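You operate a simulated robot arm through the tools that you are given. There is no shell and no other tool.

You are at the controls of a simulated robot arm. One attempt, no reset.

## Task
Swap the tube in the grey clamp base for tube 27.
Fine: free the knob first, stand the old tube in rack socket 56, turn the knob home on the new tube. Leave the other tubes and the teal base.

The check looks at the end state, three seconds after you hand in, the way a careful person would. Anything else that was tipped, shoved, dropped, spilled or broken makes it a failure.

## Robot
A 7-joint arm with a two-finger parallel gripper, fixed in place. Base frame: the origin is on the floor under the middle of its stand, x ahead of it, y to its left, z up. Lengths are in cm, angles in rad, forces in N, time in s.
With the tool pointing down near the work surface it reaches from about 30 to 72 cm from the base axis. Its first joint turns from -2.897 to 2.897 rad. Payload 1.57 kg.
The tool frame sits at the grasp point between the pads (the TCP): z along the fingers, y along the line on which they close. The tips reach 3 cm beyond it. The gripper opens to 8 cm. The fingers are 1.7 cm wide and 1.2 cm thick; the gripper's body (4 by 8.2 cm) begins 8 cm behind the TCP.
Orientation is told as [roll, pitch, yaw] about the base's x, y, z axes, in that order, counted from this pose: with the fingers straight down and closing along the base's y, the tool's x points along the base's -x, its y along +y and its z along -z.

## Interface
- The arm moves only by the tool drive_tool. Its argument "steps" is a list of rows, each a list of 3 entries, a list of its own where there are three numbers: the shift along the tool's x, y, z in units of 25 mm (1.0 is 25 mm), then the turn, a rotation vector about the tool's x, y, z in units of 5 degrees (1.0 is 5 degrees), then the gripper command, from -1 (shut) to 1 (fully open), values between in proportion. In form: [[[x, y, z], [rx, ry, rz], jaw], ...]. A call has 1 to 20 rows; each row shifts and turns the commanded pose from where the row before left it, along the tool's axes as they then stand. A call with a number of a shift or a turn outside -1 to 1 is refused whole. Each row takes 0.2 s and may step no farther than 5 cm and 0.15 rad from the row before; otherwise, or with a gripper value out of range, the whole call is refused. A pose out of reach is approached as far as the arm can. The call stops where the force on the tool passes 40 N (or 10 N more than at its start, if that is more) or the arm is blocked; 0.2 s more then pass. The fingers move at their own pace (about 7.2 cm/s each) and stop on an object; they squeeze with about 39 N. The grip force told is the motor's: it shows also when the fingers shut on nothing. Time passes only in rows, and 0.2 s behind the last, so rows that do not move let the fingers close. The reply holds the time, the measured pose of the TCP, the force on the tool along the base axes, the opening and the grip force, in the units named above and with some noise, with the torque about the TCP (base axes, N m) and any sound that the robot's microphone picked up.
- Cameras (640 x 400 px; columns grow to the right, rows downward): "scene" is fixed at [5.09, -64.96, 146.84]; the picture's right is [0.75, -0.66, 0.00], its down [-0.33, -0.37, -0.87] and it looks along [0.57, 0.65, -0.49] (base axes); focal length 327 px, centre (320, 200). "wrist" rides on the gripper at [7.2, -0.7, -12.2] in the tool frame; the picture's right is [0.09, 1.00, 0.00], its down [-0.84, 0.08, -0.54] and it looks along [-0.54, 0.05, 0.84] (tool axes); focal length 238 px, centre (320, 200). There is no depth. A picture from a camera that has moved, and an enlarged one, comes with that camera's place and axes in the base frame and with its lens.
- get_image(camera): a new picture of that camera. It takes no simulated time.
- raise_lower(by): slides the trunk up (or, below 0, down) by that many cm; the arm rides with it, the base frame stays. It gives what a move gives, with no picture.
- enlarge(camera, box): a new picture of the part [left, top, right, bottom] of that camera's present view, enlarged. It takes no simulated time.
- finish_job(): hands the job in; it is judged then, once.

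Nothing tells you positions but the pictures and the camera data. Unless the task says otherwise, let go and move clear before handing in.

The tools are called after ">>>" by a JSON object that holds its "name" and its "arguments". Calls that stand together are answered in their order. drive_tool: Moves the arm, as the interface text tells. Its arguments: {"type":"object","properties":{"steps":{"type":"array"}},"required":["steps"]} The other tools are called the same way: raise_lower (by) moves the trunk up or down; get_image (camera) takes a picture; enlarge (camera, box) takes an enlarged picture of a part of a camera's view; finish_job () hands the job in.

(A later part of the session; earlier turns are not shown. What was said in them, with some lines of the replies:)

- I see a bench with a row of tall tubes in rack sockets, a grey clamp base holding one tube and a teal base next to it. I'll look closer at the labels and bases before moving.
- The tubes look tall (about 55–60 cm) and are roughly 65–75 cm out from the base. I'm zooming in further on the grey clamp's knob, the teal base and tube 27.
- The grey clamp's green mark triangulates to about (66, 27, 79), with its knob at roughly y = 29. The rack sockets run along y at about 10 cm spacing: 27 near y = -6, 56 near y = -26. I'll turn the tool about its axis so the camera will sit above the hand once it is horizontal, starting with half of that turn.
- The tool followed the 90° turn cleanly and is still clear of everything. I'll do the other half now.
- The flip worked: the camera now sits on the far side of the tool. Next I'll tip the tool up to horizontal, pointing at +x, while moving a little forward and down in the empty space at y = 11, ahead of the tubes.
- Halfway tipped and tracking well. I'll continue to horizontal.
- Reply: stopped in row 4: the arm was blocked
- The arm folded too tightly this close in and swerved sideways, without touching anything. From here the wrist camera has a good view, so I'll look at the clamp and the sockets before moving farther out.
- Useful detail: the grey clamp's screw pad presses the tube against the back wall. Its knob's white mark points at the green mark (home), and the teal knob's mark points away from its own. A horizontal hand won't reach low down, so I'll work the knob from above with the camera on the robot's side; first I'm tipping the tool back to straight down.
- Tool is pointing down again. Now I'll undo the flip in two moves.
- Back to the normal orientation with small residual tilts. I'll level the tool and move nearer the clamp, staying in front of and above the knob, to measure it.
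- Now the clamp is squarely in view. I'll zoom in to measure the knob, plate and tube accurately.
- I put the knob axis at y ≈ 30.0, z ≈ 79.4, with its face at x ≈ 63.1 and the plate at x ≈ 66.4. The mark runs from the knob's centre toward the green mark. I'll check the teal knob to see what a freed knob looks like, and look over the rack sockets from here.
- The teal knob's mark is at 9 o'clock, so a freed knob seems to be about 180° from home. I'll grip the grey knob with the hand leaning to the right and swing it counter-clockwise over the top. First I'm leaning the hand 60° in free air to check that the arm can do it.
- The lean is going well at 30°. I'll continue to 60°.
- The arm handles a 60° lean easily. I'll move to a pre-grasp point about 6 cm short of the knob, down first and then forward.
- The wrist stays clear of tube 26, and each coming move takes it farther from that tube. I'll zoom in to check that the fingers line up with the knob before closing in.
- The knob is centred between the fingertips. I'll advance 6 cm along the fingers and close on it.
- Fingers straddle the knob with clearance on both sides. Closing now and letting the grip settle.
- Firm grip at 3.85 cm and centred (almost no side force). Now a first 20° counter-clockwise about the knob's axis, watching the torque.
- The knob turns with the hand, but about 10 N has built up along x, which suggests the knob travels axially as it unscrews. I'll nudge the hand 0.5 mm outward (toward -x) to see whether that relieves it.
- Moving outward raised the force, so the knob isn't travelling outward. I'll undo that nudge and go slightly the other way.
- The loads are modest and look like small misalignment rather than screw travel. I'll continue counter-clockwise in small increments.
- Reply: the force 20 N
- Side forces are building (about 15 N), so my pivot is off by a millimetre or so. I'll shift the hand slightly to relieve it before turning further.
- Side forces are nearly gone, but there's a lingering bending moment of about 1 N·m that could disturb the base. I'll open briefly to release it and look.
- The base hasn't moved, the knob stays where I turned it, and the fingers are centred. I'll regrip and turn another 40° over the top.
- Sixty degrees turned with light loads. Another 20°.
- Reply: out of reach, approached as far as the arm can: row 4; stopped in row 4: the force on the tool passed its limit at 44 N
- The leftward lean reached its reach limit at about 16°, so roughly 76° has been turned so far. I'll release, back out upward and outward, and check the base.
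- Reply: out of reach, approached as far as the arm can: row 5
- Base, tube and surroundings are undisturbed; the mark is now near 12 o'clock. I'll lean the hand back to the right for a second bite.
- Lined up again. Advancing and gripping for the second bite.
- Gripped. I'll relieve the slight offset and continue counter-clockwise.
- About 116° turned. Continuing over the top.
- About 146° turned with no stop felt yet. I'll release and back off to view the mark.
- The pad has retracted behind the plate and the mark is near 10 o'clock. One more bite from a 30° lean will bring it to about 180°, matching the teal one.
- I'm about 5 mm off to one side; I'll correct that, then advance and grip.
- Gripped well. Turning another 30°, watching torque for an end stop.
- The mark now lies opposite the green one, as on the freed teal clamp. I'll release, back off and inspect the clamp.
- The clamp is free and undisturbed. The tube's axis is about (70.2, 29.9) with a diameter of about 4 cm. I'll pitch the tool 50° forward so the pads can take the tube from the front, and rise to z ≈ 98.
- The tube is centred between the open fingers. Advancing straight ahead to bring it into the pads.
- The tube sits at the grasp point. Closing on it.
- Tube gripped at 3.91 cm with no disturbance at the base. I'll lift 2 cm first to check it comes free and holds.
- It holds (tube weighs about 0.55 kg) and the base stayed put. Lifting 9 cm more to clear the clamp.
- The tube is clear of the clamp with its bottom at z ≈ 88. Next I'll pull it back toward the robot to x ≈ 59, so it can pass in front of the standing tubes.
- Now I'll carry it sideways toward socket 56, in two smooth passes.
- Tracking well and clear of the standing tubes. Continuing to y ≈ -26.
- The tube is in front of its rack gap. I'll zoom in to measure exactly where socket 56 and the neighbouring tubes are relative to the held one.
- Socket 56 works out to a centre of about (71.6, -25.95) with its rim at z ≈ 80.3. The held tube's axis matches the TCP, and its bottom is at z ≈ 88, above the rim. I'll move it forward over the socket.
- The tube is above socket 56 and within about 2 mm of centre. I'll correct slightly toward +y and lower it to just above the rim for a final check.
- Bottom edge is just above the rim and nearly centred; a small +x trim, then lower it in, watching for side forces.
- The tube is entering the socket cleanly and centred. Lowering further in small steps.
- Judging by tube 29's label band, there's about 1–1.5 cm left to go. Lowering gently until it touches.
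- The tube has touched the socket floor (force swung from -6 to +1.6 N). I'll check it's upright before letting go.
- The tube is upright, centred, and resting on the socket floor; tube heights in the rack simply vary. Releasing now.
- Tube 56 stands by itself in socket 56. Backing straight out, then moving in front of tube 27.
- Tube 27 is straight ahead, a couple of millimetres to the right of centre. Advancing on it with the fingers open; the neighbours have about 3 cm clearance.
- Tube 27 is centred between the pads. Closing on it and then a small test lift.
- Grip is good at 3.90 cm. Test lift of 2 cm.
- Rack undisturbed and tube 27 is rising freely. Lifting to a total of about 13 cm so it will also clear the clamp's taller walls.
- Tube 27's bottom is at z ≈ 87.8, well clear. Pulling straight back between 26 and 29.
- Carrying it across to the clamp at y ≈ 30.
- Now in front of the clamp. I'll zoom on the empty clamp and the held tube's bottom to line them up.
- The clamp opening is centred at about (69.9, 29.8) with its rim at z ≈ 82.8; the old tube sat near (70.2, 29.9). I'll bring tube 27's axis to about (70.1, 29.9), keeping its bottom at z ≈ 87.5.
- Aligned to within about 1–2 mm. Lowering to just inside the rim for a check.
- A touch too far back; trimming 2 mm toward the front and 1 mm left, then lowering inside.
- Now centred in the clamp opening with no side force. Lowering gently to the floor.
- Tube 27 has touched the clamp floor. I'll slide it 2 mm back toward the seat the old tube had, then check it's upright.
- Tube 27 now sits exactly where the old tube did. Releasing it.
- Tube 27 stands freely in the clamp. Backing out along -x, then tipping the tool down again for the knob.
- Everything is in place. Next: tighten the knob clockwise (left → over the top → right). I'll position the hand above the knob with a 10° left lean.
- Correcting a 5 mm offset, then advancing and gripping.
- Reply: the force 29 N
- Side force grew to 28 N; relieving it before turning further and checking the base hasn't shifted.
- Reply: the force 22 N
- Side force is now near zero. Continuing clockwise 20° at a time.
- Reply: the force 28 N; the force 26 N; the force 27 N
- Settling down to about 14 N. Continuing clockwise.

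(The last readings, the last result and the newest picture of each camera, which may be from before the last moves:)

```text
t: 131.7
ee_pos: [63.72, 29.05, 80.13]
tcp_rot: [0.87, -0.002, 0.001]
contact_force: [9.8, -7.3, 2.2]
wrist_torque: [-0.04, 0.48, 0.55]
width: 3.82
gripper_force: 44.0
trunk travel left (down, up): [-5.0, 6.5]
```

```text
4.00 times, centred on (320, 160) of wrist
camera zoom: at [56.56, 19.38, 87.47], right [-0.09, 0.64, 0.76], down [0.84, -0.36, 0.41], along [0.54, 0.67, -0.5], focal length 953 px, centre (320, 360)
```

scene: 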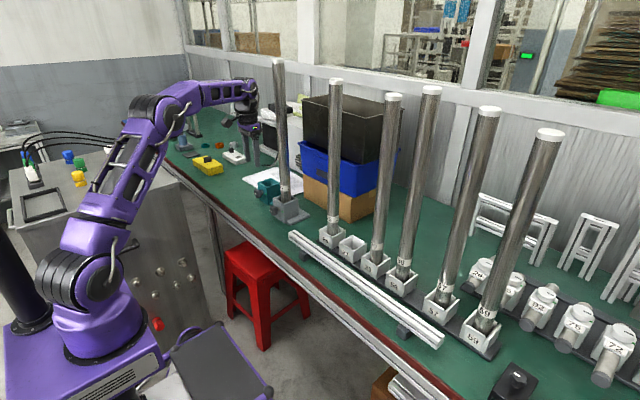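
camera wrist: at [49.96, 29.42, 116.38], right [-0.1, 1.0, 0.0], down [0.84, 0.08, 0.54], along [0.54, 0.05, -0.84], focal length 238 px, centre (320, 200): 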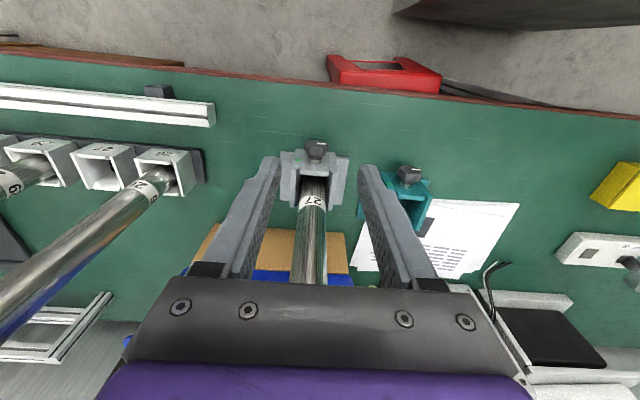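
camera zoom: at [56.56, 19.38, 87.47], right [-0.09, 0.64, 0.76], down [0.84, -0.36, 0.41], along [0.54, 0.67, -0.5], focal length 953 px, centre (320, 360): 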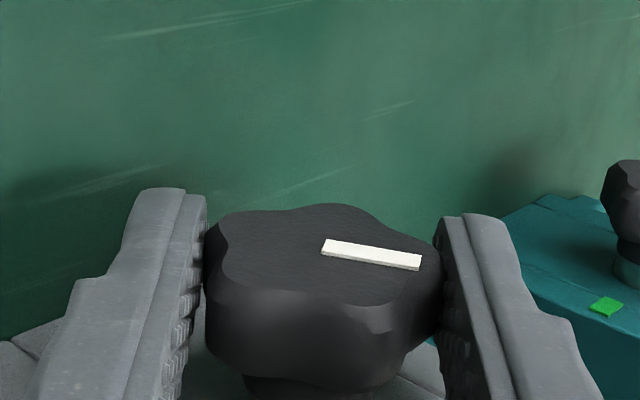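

Sixty degrees done with light loads. A bit further, to a 60° right lean.

>>> {"name": "drive_tool", "arguments": {"steps": [[[0, -0.038, 0], [-1, 0, 0], -1], [[0, -0.038, 0], [-1, 0, 0], -1]]}}

>>> {"name": "drive_tool", "arguments": {"steps": [[[0, 0, 0], [0, 0, 0], 0.3], [[0, 0, 0], [0, 0, 0], 0.3], [[0, 0, -0.5], [0, 0, 0], 0.3], [[0, 0, -0.6], [0, 0, 0], 0.3], [[0, 0, -0.6], [0, 0, 0], 0.3], [[0, 0, -0.6], [0, 0, 0], 0.3]]}}

>>> {"name": "enlarge", "arguments": {"camera": "wrist", "box": [240, 110, 400, 210]}}

>>> {"name": "enlarge", "arguments": {"camera": "scene", "box": [230, 160, 390, 260]}}

```text
t: 132.3
ee_pos: [63.72, 28.95, 80.02]
tcp_rot: [1.043, -0.003, 0.001]
contact_force: [8.2, -16.0, -3.6]
wrist_torque: [-0.11, -0.06, 0.01]
width: 3.83
gripper_force: 43.7
trunk travel left (down, up): [-5.0, 6.5]
```

```text
t: 133.7
ee_pos: [63.65, 24.11, 83.16]
tcp_rot: [1.048, -0.005, 0.005]
contact_force: [0.1, -0.2, 0.4]
wrist_torque: [0.0, 0.03, 0.0]
width: 5.22
gripper_force: 0.1
trunk travel left (down, up): [-5.0, 6.5]
```

```text
4.00 times, centred on (320, 160) of wrist
camera zoom: at [56.55, 13.29, 88.53], right [-0.1, 0.5, 0.86], down [0.84, -0.43, 0.34], along [0.54, 0.75, -0.38], focal length 953 px, centre (320, 360)
```

zoom: 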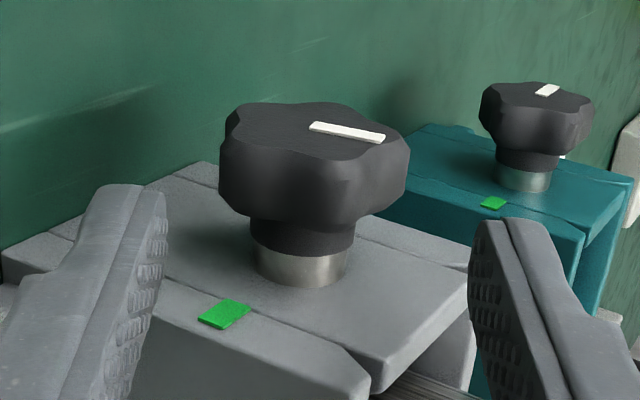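

```text
4.00 times, centred on (310, 210) of scene
camera zoom: at [5.09, -64.96, 146.84], right [0.75, -0.66, 0.0], down [-0.33, -0.37, -0.87], along [0.57, 0.65, -0.49], focal length 1308 px, centre (360, 160)
```

zoom: 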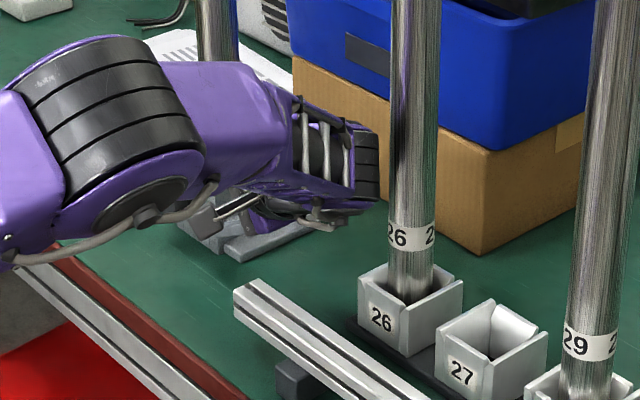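

About 70° tightened. Resetting the hand over the top for the next bite: back out, swing to a left lean, and approach again.

>>> {"name": "drive_tool", "arguments": {"steps": [[[0.92, 0, 0], [0, 0, 0], 0.3], [[0.92, 0, 0], [0, 0, 0], 0.3], [[0, 0, 0], [1, 0, 0], 0.3], [[0, 0, 0], [1, 0, 0], 0.3], [[0, 0, 0], [1, 0, 0], 0.3], [[0, 0, 0], [1, 0, 0], 0.3], [[0, 0, 0], [1, 0, 0], 0.3], [[0, 0, 0], [1, 0, 0], 0.3], [[0, 0, 0], [1, 0, 0], 0.3], [[0, 0, 0], [1, 0, 0], 0.3], [[0, 0, 0], [1, 0, 0], 0.3], [[0, 0, 0], [1, 0, 0], 0.3], [[0, 0, 0], [1, 0, 0], 0.3], [[0, 0, 0], [1, 0, 0], 0.3], [[0, 0, 0], [1, 0, 0], 0.3], [[0, 0, 0], [1, 0, 0], 0.3]]}}

>>> {"name": "drive_tool", "arguments": {"steps": [[[0, 0.861, -0.577], [0, 0, 0], 0.3], [[0, 0.861, -0.577], [0, 0, 0], 0.3], [[0, 0.861, -0.577], [0, 0, 0], 0.3], [[-0.92, 0, 0], [0, 0, 0], 0.3], [[-0.92, 0, 0], [0, 0, 0], 0.3], [[0, 0, 0], [0, 0, 0], 0.3]]}}

>>> {"name": "enlarge", "arguments": {"camera": "wrist", "box": [240, 110, 400, 210]}}

```text
t: 137.1
ee_pos: [59.09, 23.98, 83.15]
tcp_rot: [-0.178, -0.006, 0.004]
contact_force: [-0.1, -0.3, 0.3]
wrist_torque: [0.01, -0.01, 0.0]
width: 5.18
gripper_force: 0.1
trunk travel left (down, up): [-5.0, 6.5]
```

```text
t: 138.5
ee_pos: [63.59, 31.2, 86.13]
tcp_rot: [-0.179, -0.001, 0.004]
contact_force: [0.6, -0.2, 0.1]
wrist_torque: [-0.02, 0.02, 0.0]
width: 5.19
gripper_force: 0.1
trunk travel left (down, up): [-5.0, 6.5]
```

```text
4.00 times, centred on (320, 160) of wrist
camera zoom: at [56.37, 32.79, 98.17], right [-0.09, 0.98, -0.18], down [0.84, 0.17, 0.52], along [0.54, -0.1, -0.84], focal length 953 px, centre (320, 360)
```

zoom: 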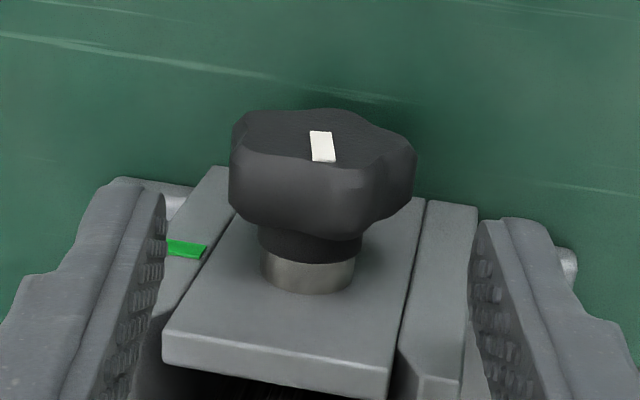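

Well centred. Advancing and gripping for the second tightening bite.

>>> {"name": "drive_tool", "arguments": {"steps": [[[0, 0, 0.58], [0, 0, 0], 0.3], [[0, 0, 0.58], [0, 0, 0], 0.3], [[0, 0, 0.58], [0, 0, 0], 0.3], [[0, 0, 0.58], [0, 0, 0], 0.3], [[0, 0, 0], [0, 0, 0], -1], [[0, 0, 0], [0, 0, 0], -1], [[0, 0, 0], [0, 0, 0], -1]]}}

>>> {"name": "drive_tool", "arguments": {"steps": [[[0, -0.035, 0], [-1, 0, 0], -1], [[0, -0.035, 0], [-1, 0, 0], -1], [[0, -0.035, 0], [-1, 0, 0], -1], [[0, -0.035, 0], [-1, 0, 0], -1]]}}

>>> {"name": "enlarge", "arguments": {"camera": "wrist", "box": [240, 110, 400, 210]}}

```text
t: 140.1
ee_pos: [63.72, 30.23, 80.33]
tcp_rot: [-0.178, -0.002, 0.003]
contact_force: [-1.4, -5.9, -1.9]
wrist_torque: [-0.04, -0.31, -0.3]
width: 3.87
gripper_force: 44.0
trunk travel left (down, up): [-5.0, 6.5]
```

```text
t: 141.1
ee_pos: [63.69, 29.78, 80.48]
tcp_rot: [0.171, 0.001, 0.0]
contact_force: [-4.1, -13.8, -9.9]
wrist_torque: [-0.15, -0.13, -0.44]
width: 3.87
gripper_force: 44.3
trunk travel left (down, up): [-5.0, 6.5]
```

```text
4.00 times, centred on (320, 160) of wrist
camera zoom: at [56.49, 27.16, 92.28], right [-0.09, 0.98, 0.17], down [0.84, -0.01, 0.55], along [0.54, 0.19, -0.82], focal length 953 px, centre (320, 360)
```

zoom: 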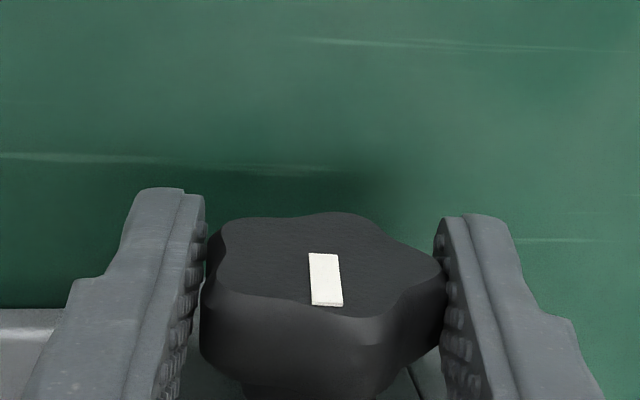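

Turning smoothly. Continuing clockwise with a slight side correction.

>>> {"name": "drive_tool", "arguments": {"steps": [[[0, -0.07, 0], [-1, 0, 0], -1], [[0, -0.04, 0], [-1, 0, 0], -1], [[0, -0.04, 0], [-1, 0, 0], -1], [[0, -0.04, 0], [-1, 0, 0], -1]]}}

```text
t: 142.1
ee_pos: [63.68, 29.44, 80.31]
tcp_rot: [0.522, -0.002, 0.003]
contact_force: [-3.3, -5.5, -11.0]
wrist_torque: [-0.12, 1.13, 0.04]
width: 3.85
gripper_force: 44.4
trunk travel left (down, up): [-5.0, 6.5]
```

>>> {"name": "drive_tool", "arguments": {"steps": [[[0, -0.05, 0], [-1, 0, 0], -1], [[0, -0.038, 0], [-1, 0, 0], -1], [[0, -0.038, 0], [-1, 0, 0], -1], [[0, -0.038, 0], [-1, 0, 0], -1], [[0, -0.038, 0], [-1, 0, 0], -1], [[0, -0.038, 0], [-1, 0, 0], -1]]}}

>>> {"name": "enlarge", "arguments": {"camera": "wrist", "box": [240, 110, 400, 210]}}

```text
t: 143.5
ee_pos: [63.7, 28.88, 79.96]
tcp_rot: [1.046, -0.004, 0.004]
contact_force: [-7.5, 1.5, -6.6]
wrist_torque: [-0.07, 0.54, -0.09]
width: 3.86
gripper_force: 44.2
trunk travel left (down, up): [-5.0, 6.5]
```

```text
4.00 times, centred on (320, 160) of wrist
camera zoom: at [56.54, 18.22, 85.41], right [-0.1, 0.5, 0.86], down [0.84, -0.43, 0.34], along [0.54, 0.75, -0.38], focal length 953 px, centre (320, 360)
```

zoom: 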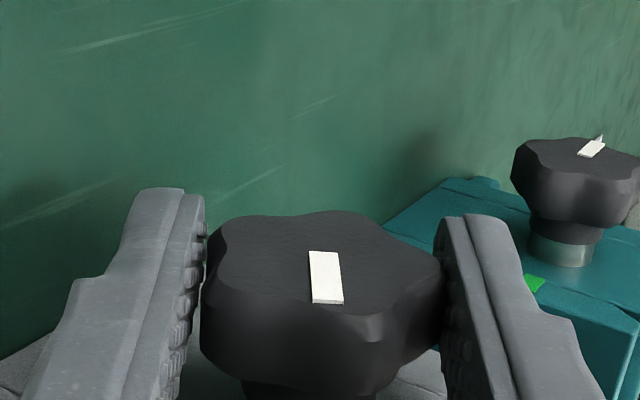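

About 140° tightened, 35–40° to go. Resetting for the final bite from a 10° right lean.

>>> {"name": "drive_tool", "arguments": {"steps": [[[0, 0, 0], [0, 0, 0], 0.3], [[0, 0, 0], [0, 0, 0], 0.3], [[0, 0, -0.5], [0, 0, 0], 0.3], [[0, 0, -0.6], [0, 0, 0], 0.3], [[0, 0, -0.6], [0, 0, 0], 0.3], [[0, 0, -0.6], [0, 0, 0], 0.3], [[0.92, 0, 0], [0, 0, 0], 0.3], [[0.92, 0, 0], [0, 0, 0], 0.3]]}}

>>> {"name": "drive_tool", "arguments": {"steps": [[[0, 0, 0], [1, 0, 0], 0.3], [[0, 0, 0], [1, 0, 0], 0.3], [[0, 0, 0], [1, 0, 0], 0.3], [[0, 0, 0], [1, 0, 0], 0.3], [[0, 0, 0], [1, 0, 0], 0.3], [[0, 0, 0], [1, 0, 0], 0.3], [[0, 0, 0], [1, 0, 0], 0.3], [[0, 0, 0], [1, 0, 0], 0.3], [[0, 0, 0], [1, 0, 0], 0.3], [[0, 0, 0], [1, 0, 0], 0.3], [[0, 0.704, -0.323], [0, 0, 0], 0.3], [[0, 0.704, -0.323], [0, 0, 0], 0.3], [[0, 0.704, -0.323], [0, 0, 0], 0.3], [[0, 0, 0], [0, 0, 0], 0.3]]}}

>>> {"name": "enlarge", "arguments": {"camera": "wrist", "box": [240, 130, 400, 230]}}

>>> {"name": "enlarge", "arguments": {"camera": "scene", "box": [230, 160, 326, 220]}}

```text
t: 145.3
ee_pos: [59.24, 23.99, 82.78]
tcp_rot: [1.045, -0.002, 0.001]
contact_force: [0.9, 0.3, -0.1]
wrist_torque: [0.02, 0.01, 0.01]
width: 5.2
gripper_force: 0.1
trunk travel left (down, up): [-5.0, 6.5]
```

```text
t: 148.3
ee_pos: [58.94, 28.99, 86.13]
tcp_rot: [0.171, -0.004, 0.004]
contact_force: [-0.4, 0.1, 0.2]
wrist_torque: [0.0, 0.01, 0.01]
width: 5.19
gripper_force: 0.1
trunk travel left (down, up): [-5.0, 6.5]
```

```text
4.00 times, centred on (320, 180) of wrist
camera zoom: at [51.81, 26.17, 98.02], right [-0.1, 0.98, 0.17], down [0.84, -0.01, 0.55], along [0.54, 0.19, -0.82], focal length 953 px, centre (320, 280)
```

zoom: 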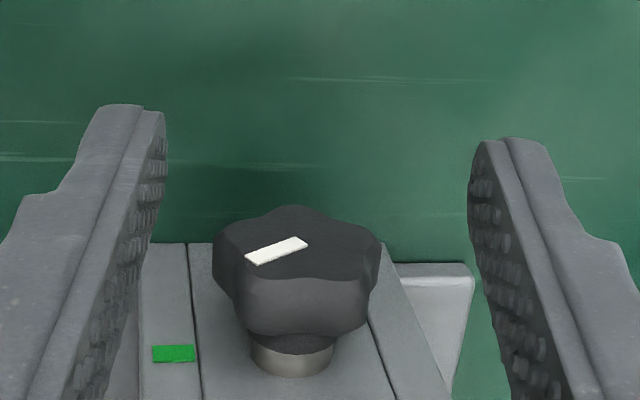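

```text
6.67 times, centred on (278, 190) of scene
camera zoom: at [5.09, -64.96, 146.84], right [0.75, -0.66, 0.0], down [-0.33, -0.37, -0.87], along [0.57, 0.65, -0.49], focal length 2181 px, centre (600, 267)
```

zoom: 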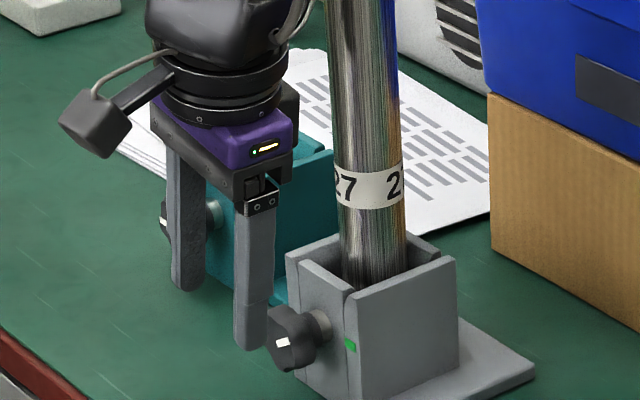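

Mark is now around 2 o'clock. Approaching and gripping for the final bite.

>>> {"name": "drive_tool", "arguments": {"steps": [[[-0.942, 0, 0], [0, 0, 0], 0.3], [[-0.942, -0.05, 0], [0, 0, 0], 0.3], [[0, 0, 0.3], [0, 0, 0], 0.3], [[0, 0, 0], [0, 0, 0], 0.3]]}}

>>> {"name": "enlarge", "arguments": {"camera": "wrist", "box": [240, 110, 400, 210]}}

```text
t: 149.3
ee_pos: [63.75, 28.8, 85.3]
tcp_rot: [0.173, -0.004, 0.005]
contact_force: [-1.1, 0.4, 0.0]
wrist_torque: [-0.03, -0.03, 0.04]
width: 5.18
gripper_force: 0.0
trunk travel left (down, up): [-5.0, 6.5]
```

```text
4.00 times, centred on (320, 160) of wrist
camera zoom: at [56.53, 26.16, 97.07], right [-0.1, 0.98, 0.17], down [0.84, -0.01, 0.55], along [0.54, 0.19, -0.82], focal length 953 px, centre (320, 360)
```

zoom: 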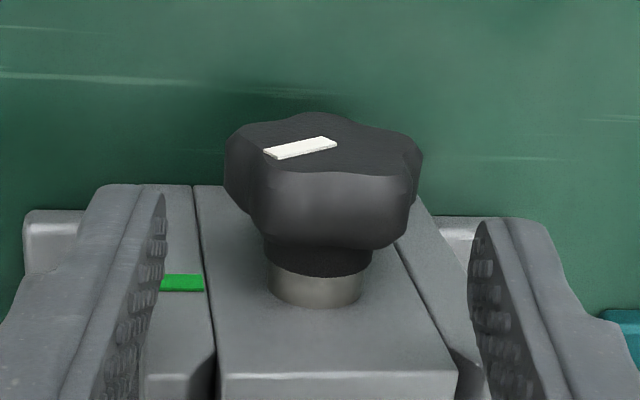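

>>> {"name": "drive_tool", "arguments": {"steps": [[[0, 0.02, 0.5], [0, 0, 0], 0.3], [[0, 0, 0.5], [0, 0, 0], 0.3], [[0, 0, 0.5], [0, 0, 0], 0.3], [[0, 0, 0.45], [0, 0, 0], 0.3], [[0, 0, 0], [0, 0, 0], -1], [[0, 0, 0], [0, 0, 0], -1], [[0, 0, 0], [0, 0, 0], -1]]}}

>>> {"name": "enlarge", "arguments": {"camera": "wrist", "box": [240, 110, 400, 210]}}

```text
t: 150.9
ee_pos: [63.91, 29.85, 80.56]
tcp_rot: [0.171, -0.002, 0.003]
contact_force: [-1.0, -1.6, -3.4]
wrist_torque: [-0.01, -0.51, -0.3]
width: 3.87
gripper_force: 44.6
trunk travel left (down, up): [-5.0, 6.5]
```

```text
4.00 times, centred on (320, 160) of wrist
camera zoom: at [56.67, 27.11, 92.38], right [-0.1, 0.98, 0.17], down [0.84, -0.01, 0.55], along [0.54, 0.19, -0.82], focal length 953 px, centre (320, 360)
```

zoom: 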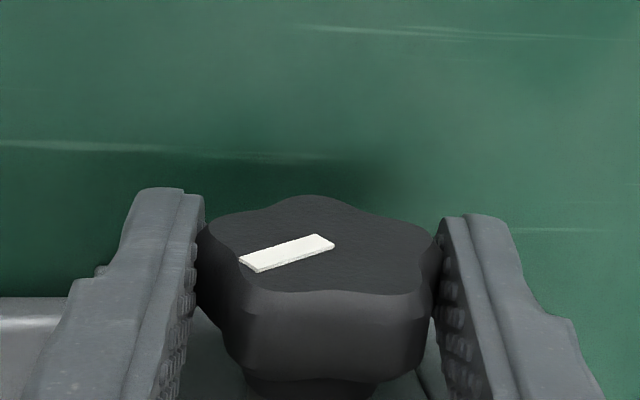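

Gripped. Turning 25°, then I'll check how close the mark is to green.

>>> {"name": "drive_tool", "arguments": {"steps": [[[0, -0.04, 0], [-1, 0, 0], -1], [[0, -0.04, 0], [-1, 0, 0], -1], [[0, -0.04, 0], [-1, 0, 0], -1], [[0, -0.04, 0], [-1, 0, 0], -1], [[0, -0.04, 0], [-1, 0, 0], -1]]}}

>>> {"name": "enlarge", "arguments": {"camera": "scene", "box": [256, 180, 320, 220]}}

>>> {"name": "enlarge", "arguments": {"camera": "wrist", "box": [240, 110, 400, 210]}}

```text
t: 152.1
ee_pos: [63.84, 29.27, 80.39]
tcp_rot: [0.612, -0.006, 0.002]
contact_force: [12.2, 4.8, -2.9]
wrist_torque: [0.05, -0.27, -0.37]
width: 3.87
gripper_force: 44.2
trunk travel left (down, up): [-5.0, 6.5]
```

```text
10.00 times, centred on (288, 200) of scene
camera zoom: at [5.09, -64.96, 146.84], right [0.75, -0.66, 0.0], down [-0.33, -0.37, -0.87], along [0.57, 0.65, -0.49], focal length 3271 px, centre (640, 200)
```

zoom: 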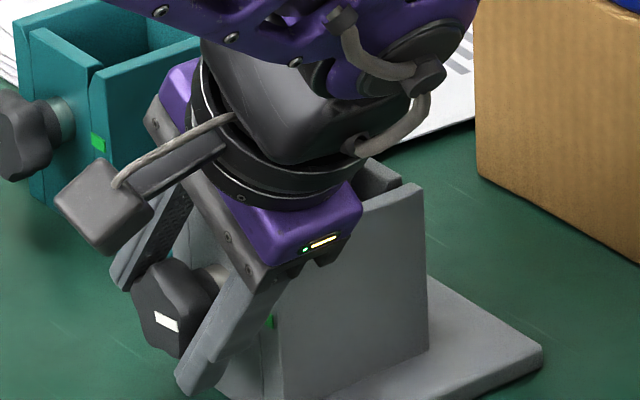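

```text
4.00 times, centred on (320, 160) of wrist
camera zoom: at [56.65, 21.85, 89.89], right [-0.1, 0.82, 0.57], down [0.83, -0.25, 0.49], along [0.54, 0.52, -0.66], focal length 953 px, centre (320, 360)
```

zoom: 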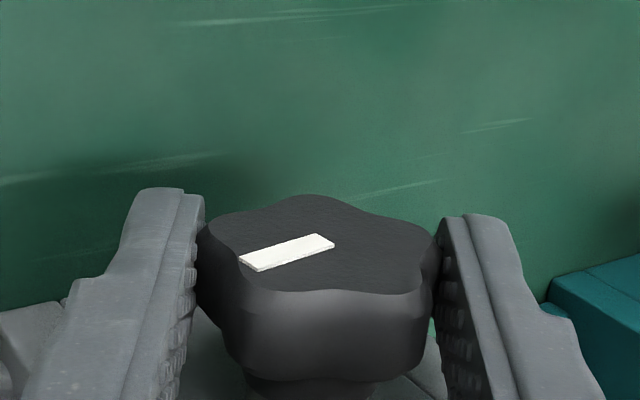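

About 11° left by my count, no resistance yet. Continuing in small steps while watching the torque.

>>> {"name": "drive_tool", "arguments": {"steps": [[[0, -0.04, 0], [-1, 0, 0], -1], [[0, -0.02, 0], [-0.5, 0, 0], -1]]}}

>>> {"name": "enlarge", "arguments": {"camera": "scene", "box": [262, 195, 294, 215]}}

```text
t: 152.7
ee_pos: [63.81, 29.15, 80.27]
tcp_rot: [0.741, -0.001, 0.003]
contact_force: [4.0, -1.9, 0.0]
wrist_torque: [-0.18, -0.41, -0.5]
width: 3.88
gripper_force: 44.1
trunk travel left (down, up): [-5.0, 6.5]
```

```text
16.00 times, centred on (278, 205) of scene
camera zoom: at [5.09, -64.96, 146.84], right [0.75, -0.66, 0.0], down [-0.33, -0.37, -0.87], along [0.57, 0.65, -0.49], focal length 5234 px, centre (992, 120)
```

zoom: 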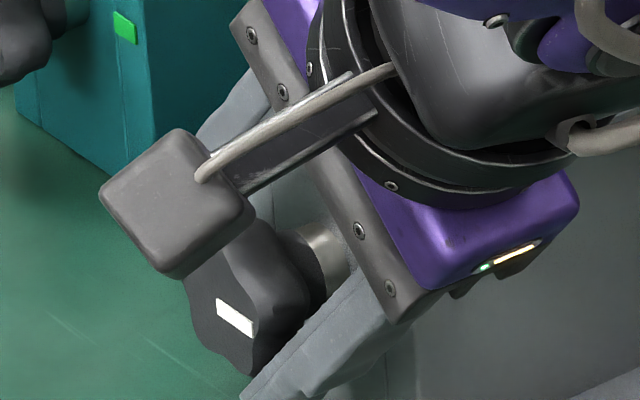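

Torque is starting to build (0.18 N·m) – the pad is meeting the tube. A few more degrees.

>>> {"name": "drive_tool", "arguments": {"steps": [[[0, -0.02, 0], [-0.5, 0, 0], -1], [[0, -0.02, 0], [-0.5, 0, 0], -1], [[0, 0, 0], [0, 0, 0], -1]]}}

>>> {"name": "enlarge", "arguments": {"camera": "wrist", "box": [240, 110, 400, 210]}}

>>> {"name": "enlarge", "arguments": {"camera": "scene", "box": [262, 195, 294, 215]}}

```text
t: 153.5
ee_pos: [63.95, 29.24, 80.12]
tcp_rot: [0.828, -0.003, 0.005]
contact_force: [2.4, -0.8, -0.6]
wrist_torque: [-0.66, 0.27, -0.08]
width: 3.9
gripper_force: 44.0
trunk travel left (down, up): [-5.0, 6.5]
```

```text
4.00 times, centred on (320, 160) of wrist
camera zoom: at [56.71, 19.78, 87.86], right [-0.1, 0.67, 0.73], down [0.84, -0.34, 0.43], along [0.54, 0.65, -0.53], focal length 953 px, centre (320, 360)
```

zoom: 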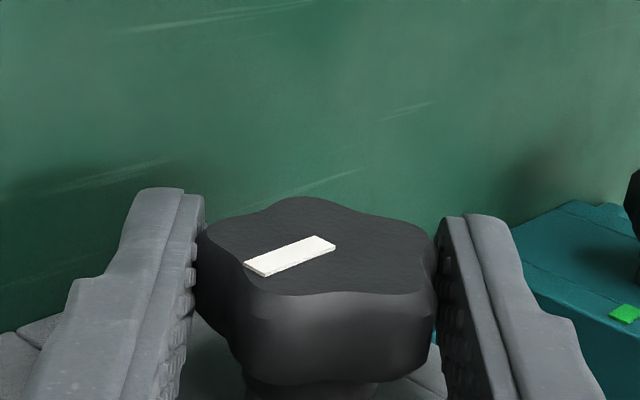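

```text
16.00 times, centred on (278, 205) of scene
camera zoom: at [5.09, -64.96, 146.84], right [0.75, -0.66, 0.0], down [-0.33, -0.37, -0.87], along [0.57, 0.65, -0.49], focal length 5234 px, centre (992, 120)
```

zoom: 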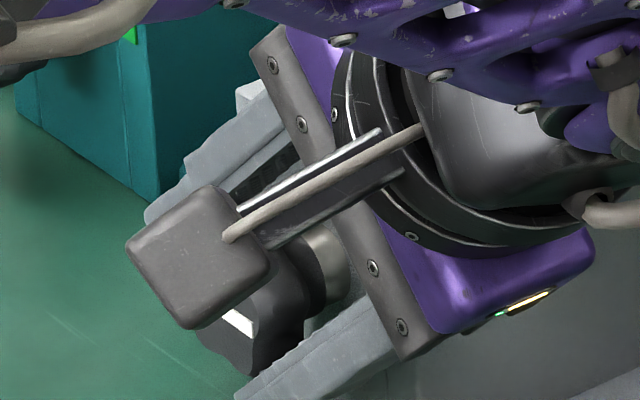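

Torque jumped to 0.66 N·m and the knob has begun to resist – it seems to be at its stop. Releasing and backing off to inspect the mark.

>>> {"name": "drive_tool", "arguments": {"steps": [[[0, 0, 0], [0, 0, 0], 0.3], [[0, 0, 0], [0, 0, 0], 0.3], [[0, 0, -0.5], [0, 0, 0], 0.3], [[0, 0, -0.6], [0, 0, 0], 0.3], [[0, 0, -0.6], [0, 0, 0], 0.3], [[0, 0, -0.6], [0, 0, 0], 0.3], [[0.92, 0, -0.1], [0, 0, 0], 0.3], [[0.92, 0, -0.1], [0, 0, 0], 0.3]]}}

>>> {"name": "drive_tool", "arguments": {"steps": [[[0, 0, -0.2], [1, 0, 0], 0.3], [[0, 0, -0.2], [1, 0, 0], 0.3], [[0, 0, -0.2], [1, 0, 0], 0.3], [[0, 0, -0.2], [1, 0, 0], 0.3], [[0, 0, -0.2], [1, 0, 0], 0.3], [[0, 0, -0.2], [1, 0, 0], 0.3], [[0, 0, -0.2], [1, 0, 0], 0.3], [[0, 0.5, -0.2], [1, 0, 0], 0.3], [[0, 0.5, -0.2], [1, 0, 0], 0.3], [[0, 0.5, -0.2], [0.5, 0, 0], 0.3], [[0.2, 0.3, -0.2], [0, 0, 0], 0.3]]}}

>>> {"name": "get_image", "arguments": {"camera": "wrist"}}

>>> {"name": "enlarge", "arguments": {"camera": "scene", "box": [256, 180, 320, 220]}}

```text
t: 155.3
ee_pos: [59.26, 24.67, 84.57]
tcp_rot: [0.827, -0.003, 0.002]
contact_force: [-0.9, -0.2, -0.2]
wrist_torque: [-0.02, 0.02, -0.02]
width: 5.16
gripper_force: 0.2
trunk travel left (down, up): [-5.0, 6.5]
```

```text
t: 157.7
ee_pos: [58.71, 26.82, 89.88]
tcp_rot: [-0.004, -0.005, 0.003]
contact_force: [0.1, -0.5, -0.5]
wrist_torque: [0.0, -0.02, -0.02]
width: 5.18
gripper_force: 0.0
trunk travel left (down, up): [-5.0, 6.5]
```

```text
taken
camera wrist: at [51.52, 26.27, 101.96], right [-0.1, 1.0, 0.0], down [0.83, 0.08, 0.54], along [0.54, 0.05, -0.84], focal length 238 px, centre (320, 200)
```

wrist: 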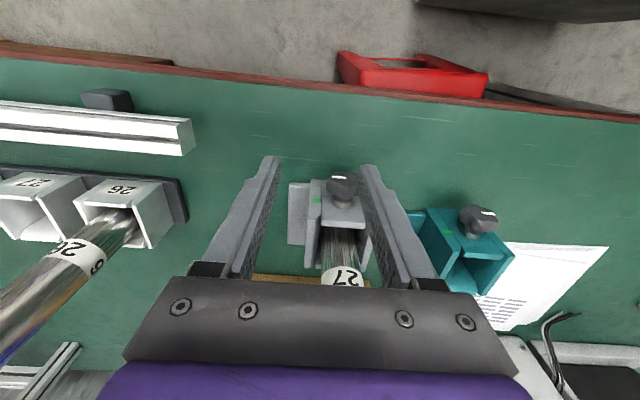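

```text
10.00 times, centred on (288, 200) of scene
camera zoom: at [5.09, -64.96, 146.84], right [0.75, -0.66, 0.0], down [-0.33, -0.37, -0.87], along [0.57, 0.65, -0.49], focal length 3271 px, centre (640, 200)
```

zoom: 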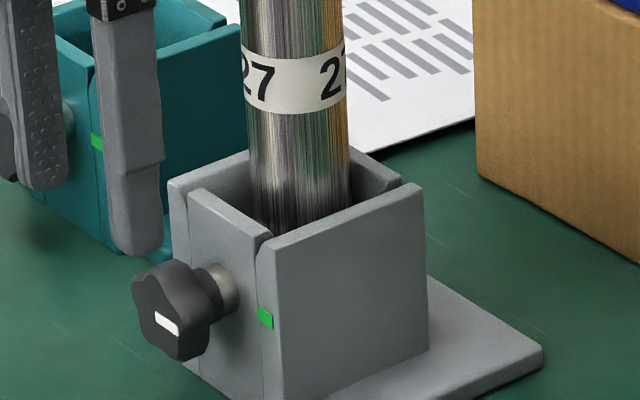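

The mark is pointing at the green mark again. I'll zoom identically to my earlier views to compare precisely.

>>> {"name": "enlarge", "arguments": {"camera": "scene", "box": [262, 185, 310, 215]}}

>>> {"name": "enlarge", "arguments": {"camera": "wrist", "box": [292, 160, 388, 220]}}

>>> {"name": "enlarge", "arguments": {"camera": "scene", "box": [262, 200, 294, 220]}}

```text
13.33 times, centred on (286, 200) of scene
camera zoom: at [5.09, -64.96, 146.84], right [0.75, -0.66, 0.0], down [-0.33, -0.37, -0.87], along [0.57, 0.65, -0.49], focal length 4361 px, centre (773, 200)
```

zoom: 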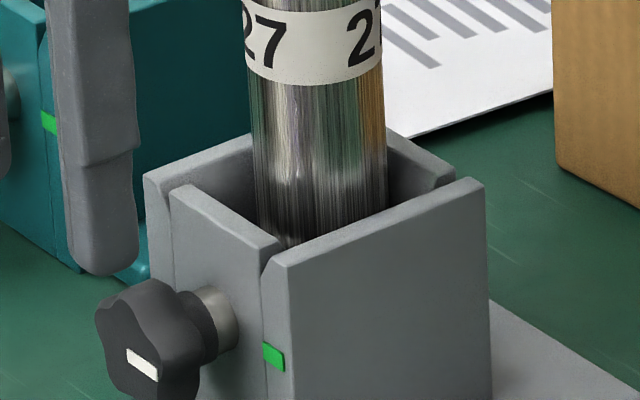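

```text
6.67 times, centred on (340, 190) of wrist
camera zoom: at [51.52, 26.27, 101.96], right [-0.1, 1.0, 0.0], down [0.83, 0.08, 0.54], along [0.54, 0.05, -0.84], focal length 1589 px, centre (187, 267)
```

zoom: 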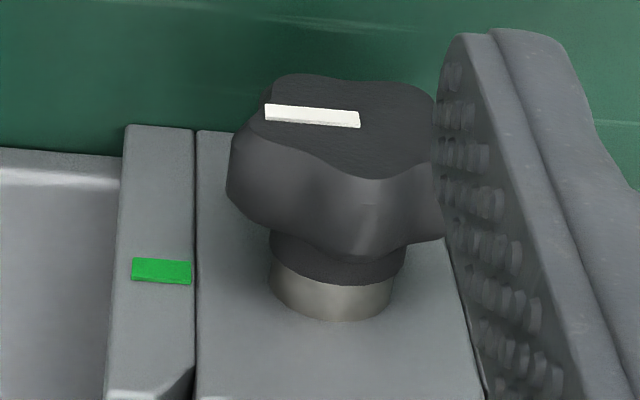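

```text
16.00 times, centred on (278, 210) of scene
camera zoom: at [5.09, -64.96, 146.84], right [0.75, -0.66, 0.0], down [-0.33, -0.37, -0.87], along [0.57, 0.65, -0.49], focal length 5234 px, centre (992, 40)
```

zoom: 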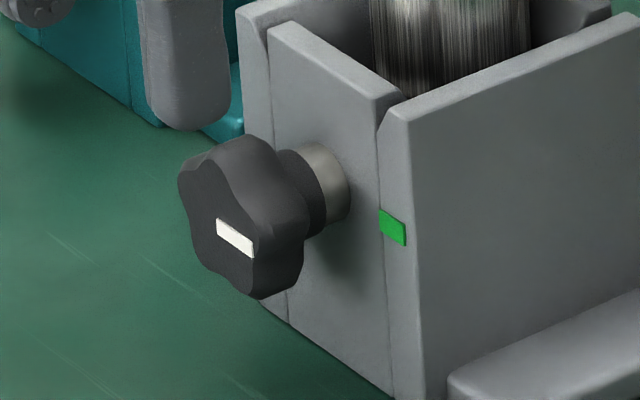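

The mark, knob lobes and green mark match the original home picture. I'll raise the hand to the same viewpoint I used at the beginning to compare the pad and tube seating.

>>> {"name": "drive_tool", "arguments": {"steps": [[[0.3, 0.2, -0.8], [0, 0, 0], 0.5], [[0.4, 0.2, -0.9], [0, 0, 0], 1], [[0.4, 0.2, -0.9], [0, 0, 0], 1], [[0.3, 0.1, -0.9], [0, 0, 0], 1], [[0.05, 0.1, -0.77], [0, 0, 0], 1], [[0, 0, 0], [0, 0, 0], 1]]}}

>>> {"name": "enlarge", "arguments": {"camera": "wrist", "box": [272, 150, 368, 210]}}

>>> {"name": "get_image", "arguments": {"camera": "scene"}}

```text
t: 159.1
ee_pos: [55.21, 28.86, 100.48]
tcp_rot: [-0.003, -0.002, 0.003]
contact_force: [-0.3, -0.5, 0.2]
wrist_torque: [0.02, -0.01, 0.0]
width: 8.02
gripper_force: 0.1
trunk travel left (down, up): [-5.0, 6.5]
```

```text
6.67 times, centred on (320, 180) of wrist
camera zoom: at [47.93, 28.33, 112.55], right [-0.1, 1.0, 0.0], down [0.84, 0.08, 0.54], along [0.54, 0.05, -0.84], focal length 1589 px, centre (320, 333)
```

zoom: 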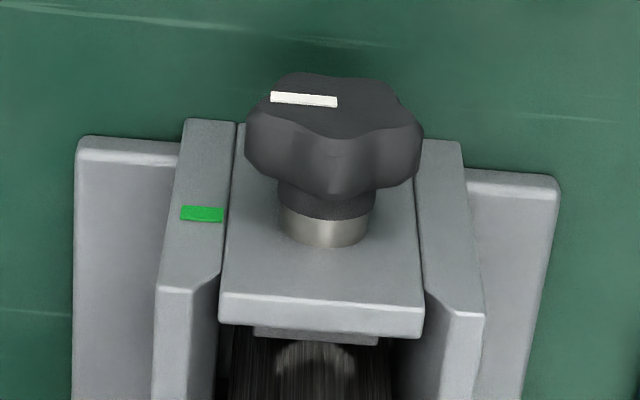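

```text
taken
```

scene: 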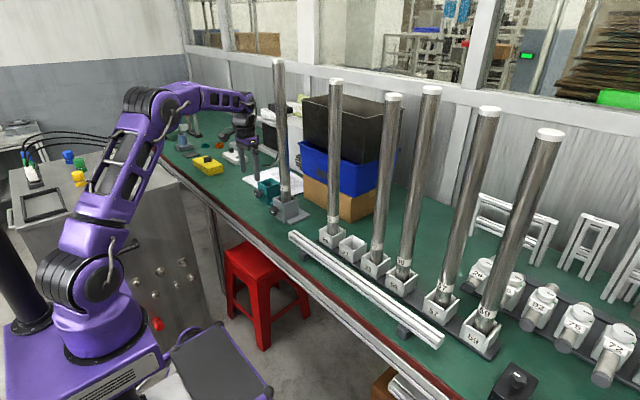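

Everything matches the original home view: mark on green and pad pressed against tube 27. I'll back the arm well clear and take a last look at the whole bench.

>>> {"name": "drive_tool", "arguments": {"steps": [[[0.4, -0.3, -0.8], [0, 0, 0], 1], [[0.5, -0.5, -0.9], [0, 0, 0], 1], [[0.5, -0.6, -0.9], [0, 0, 0], 1], [[0.5, -0.6, -0.9], [0, 0, 0], 1], [[0.5, -0.6, -0.9], [0, 0, 0], 1], [[0.4, -0.6, -0.9], [0, 0, 0], 1], [[0.3, -0.6, -0.9], [0, 0, 0], 1], [[0.2, -0.5, -0.8], [0, 0, 0], 1], [[0, 0, 0], [0, 0, 0], 1]]}}

>>> {"name": "get_image", "arguments": {"camera": "scene"}}

>>> {"name": "enlarge", "arguments": {"camera": "scene", "box": [230, 160, 390, 260]}}

>>> {"name": "enlarge", "arguments": {"camera": "scene", "box": [340, 220, 500, 320]}}

>>> {"name": "get_image", "arguments": {"camera": "wrist"}}

```text
t: 161.1
ee_pos: [47.01, 18.04, 118.1]
tcp_rot: [-0.001, -0.004, 0.002]
contact_force: [0.1, 0.2, 0.2]
wrist_torque: [0.0, -0.01, 0.03]
width: 8.0
gripper_force: 0.1
trunk travel left (down, up): [-5.0, 6.5]
```

```text
taken
```

scene: 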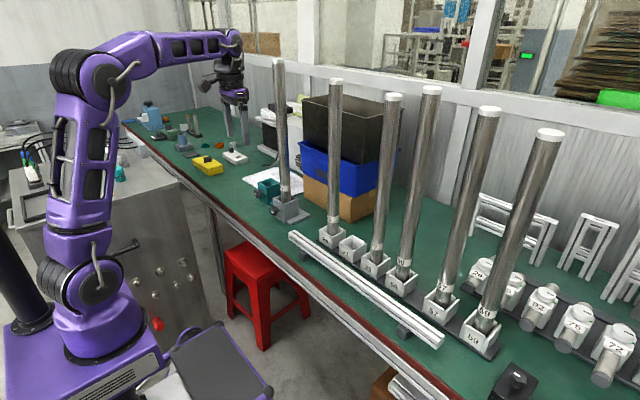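

```text
4.00 times, centred on (310, 210) of scene
camera zoom: at [5.09, -64.96, 146.84], right [0.75, -0.66, 0.0], down [-0.33, -0.37, -0.87], along [0.57, 0.65, -0.49], focal length 1308 px, centre (360, 160)
```

zoom: 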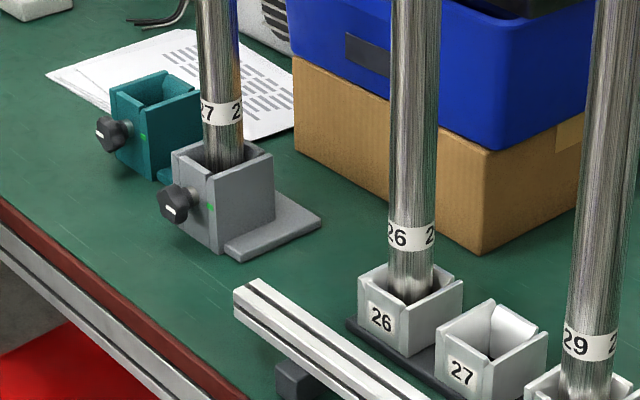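

```text
4.00 times, centred on (420, 270) of scene
camera zoom: at [5.09, -64.96, 146.84], right [0.75, -0.66, 0.0], down [-0.33, -0.37, -0.87], along [0.57, 0.65, -0.49], focal length 1308 px, centre (-80, -80)
```

zoom: 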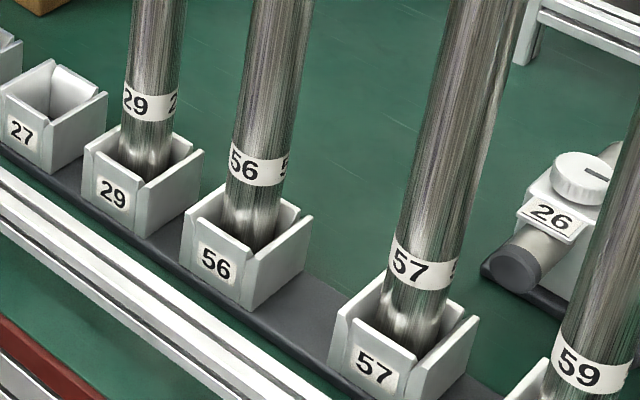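

```text
taken
camera wrist: at [39.72, 17.55, 130.21], right [-0.1, 1.0, 0.0], down [0.83, 0.08, 0.54], along [0.54, 0.05, -0.84], focal length 238 px, centre (320, 200)
```

wrist: 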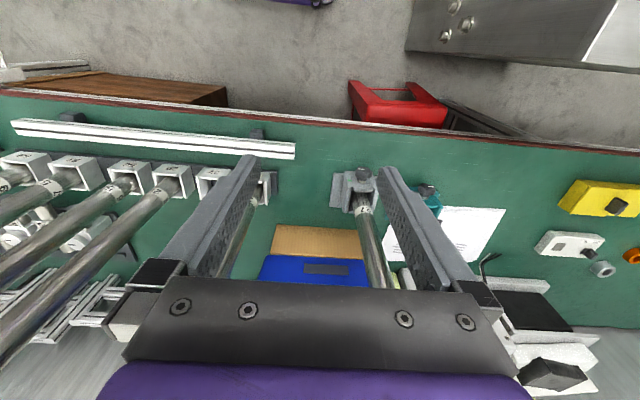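

The bench is as asked: tube 27 stands in the grey clamp with the knob's mark on green, and tube 56 stands in rack socket 56. The other tubes and the teal base are where they were, and the arm is clear. Handing in.

>>> {"name": "finish_job", "arguments": {}}

```text
The job is handed in.
```

The swap is done and handed in. Tube 27 now stands in the grey clamp base with the knob turned home, its white mark on the green mark. The old tube, number 56, stands in rack socket 56.

- **Knob:** I turned it about 177° to free the old tube, until its mark pointed opposite the green one as on the teal base. When I turned it back on tube 27, it met firm resistance at the home mark. The pad and mark then looked the same as in my picture from before I started.
- **Seating:** I lowered both tubes until they touched the floor of their sockets, and both stood upright after release.
- **Forces:** While turning the knob, the force on the tool briefly reached 44 N and stopped the move. In the pictures afterwards the clamp base had not moved.
- **Everything else:** In the final pictures the other tubes, the rack and the teal base were where they started. The gripper was open and the arm clear when I handed in.
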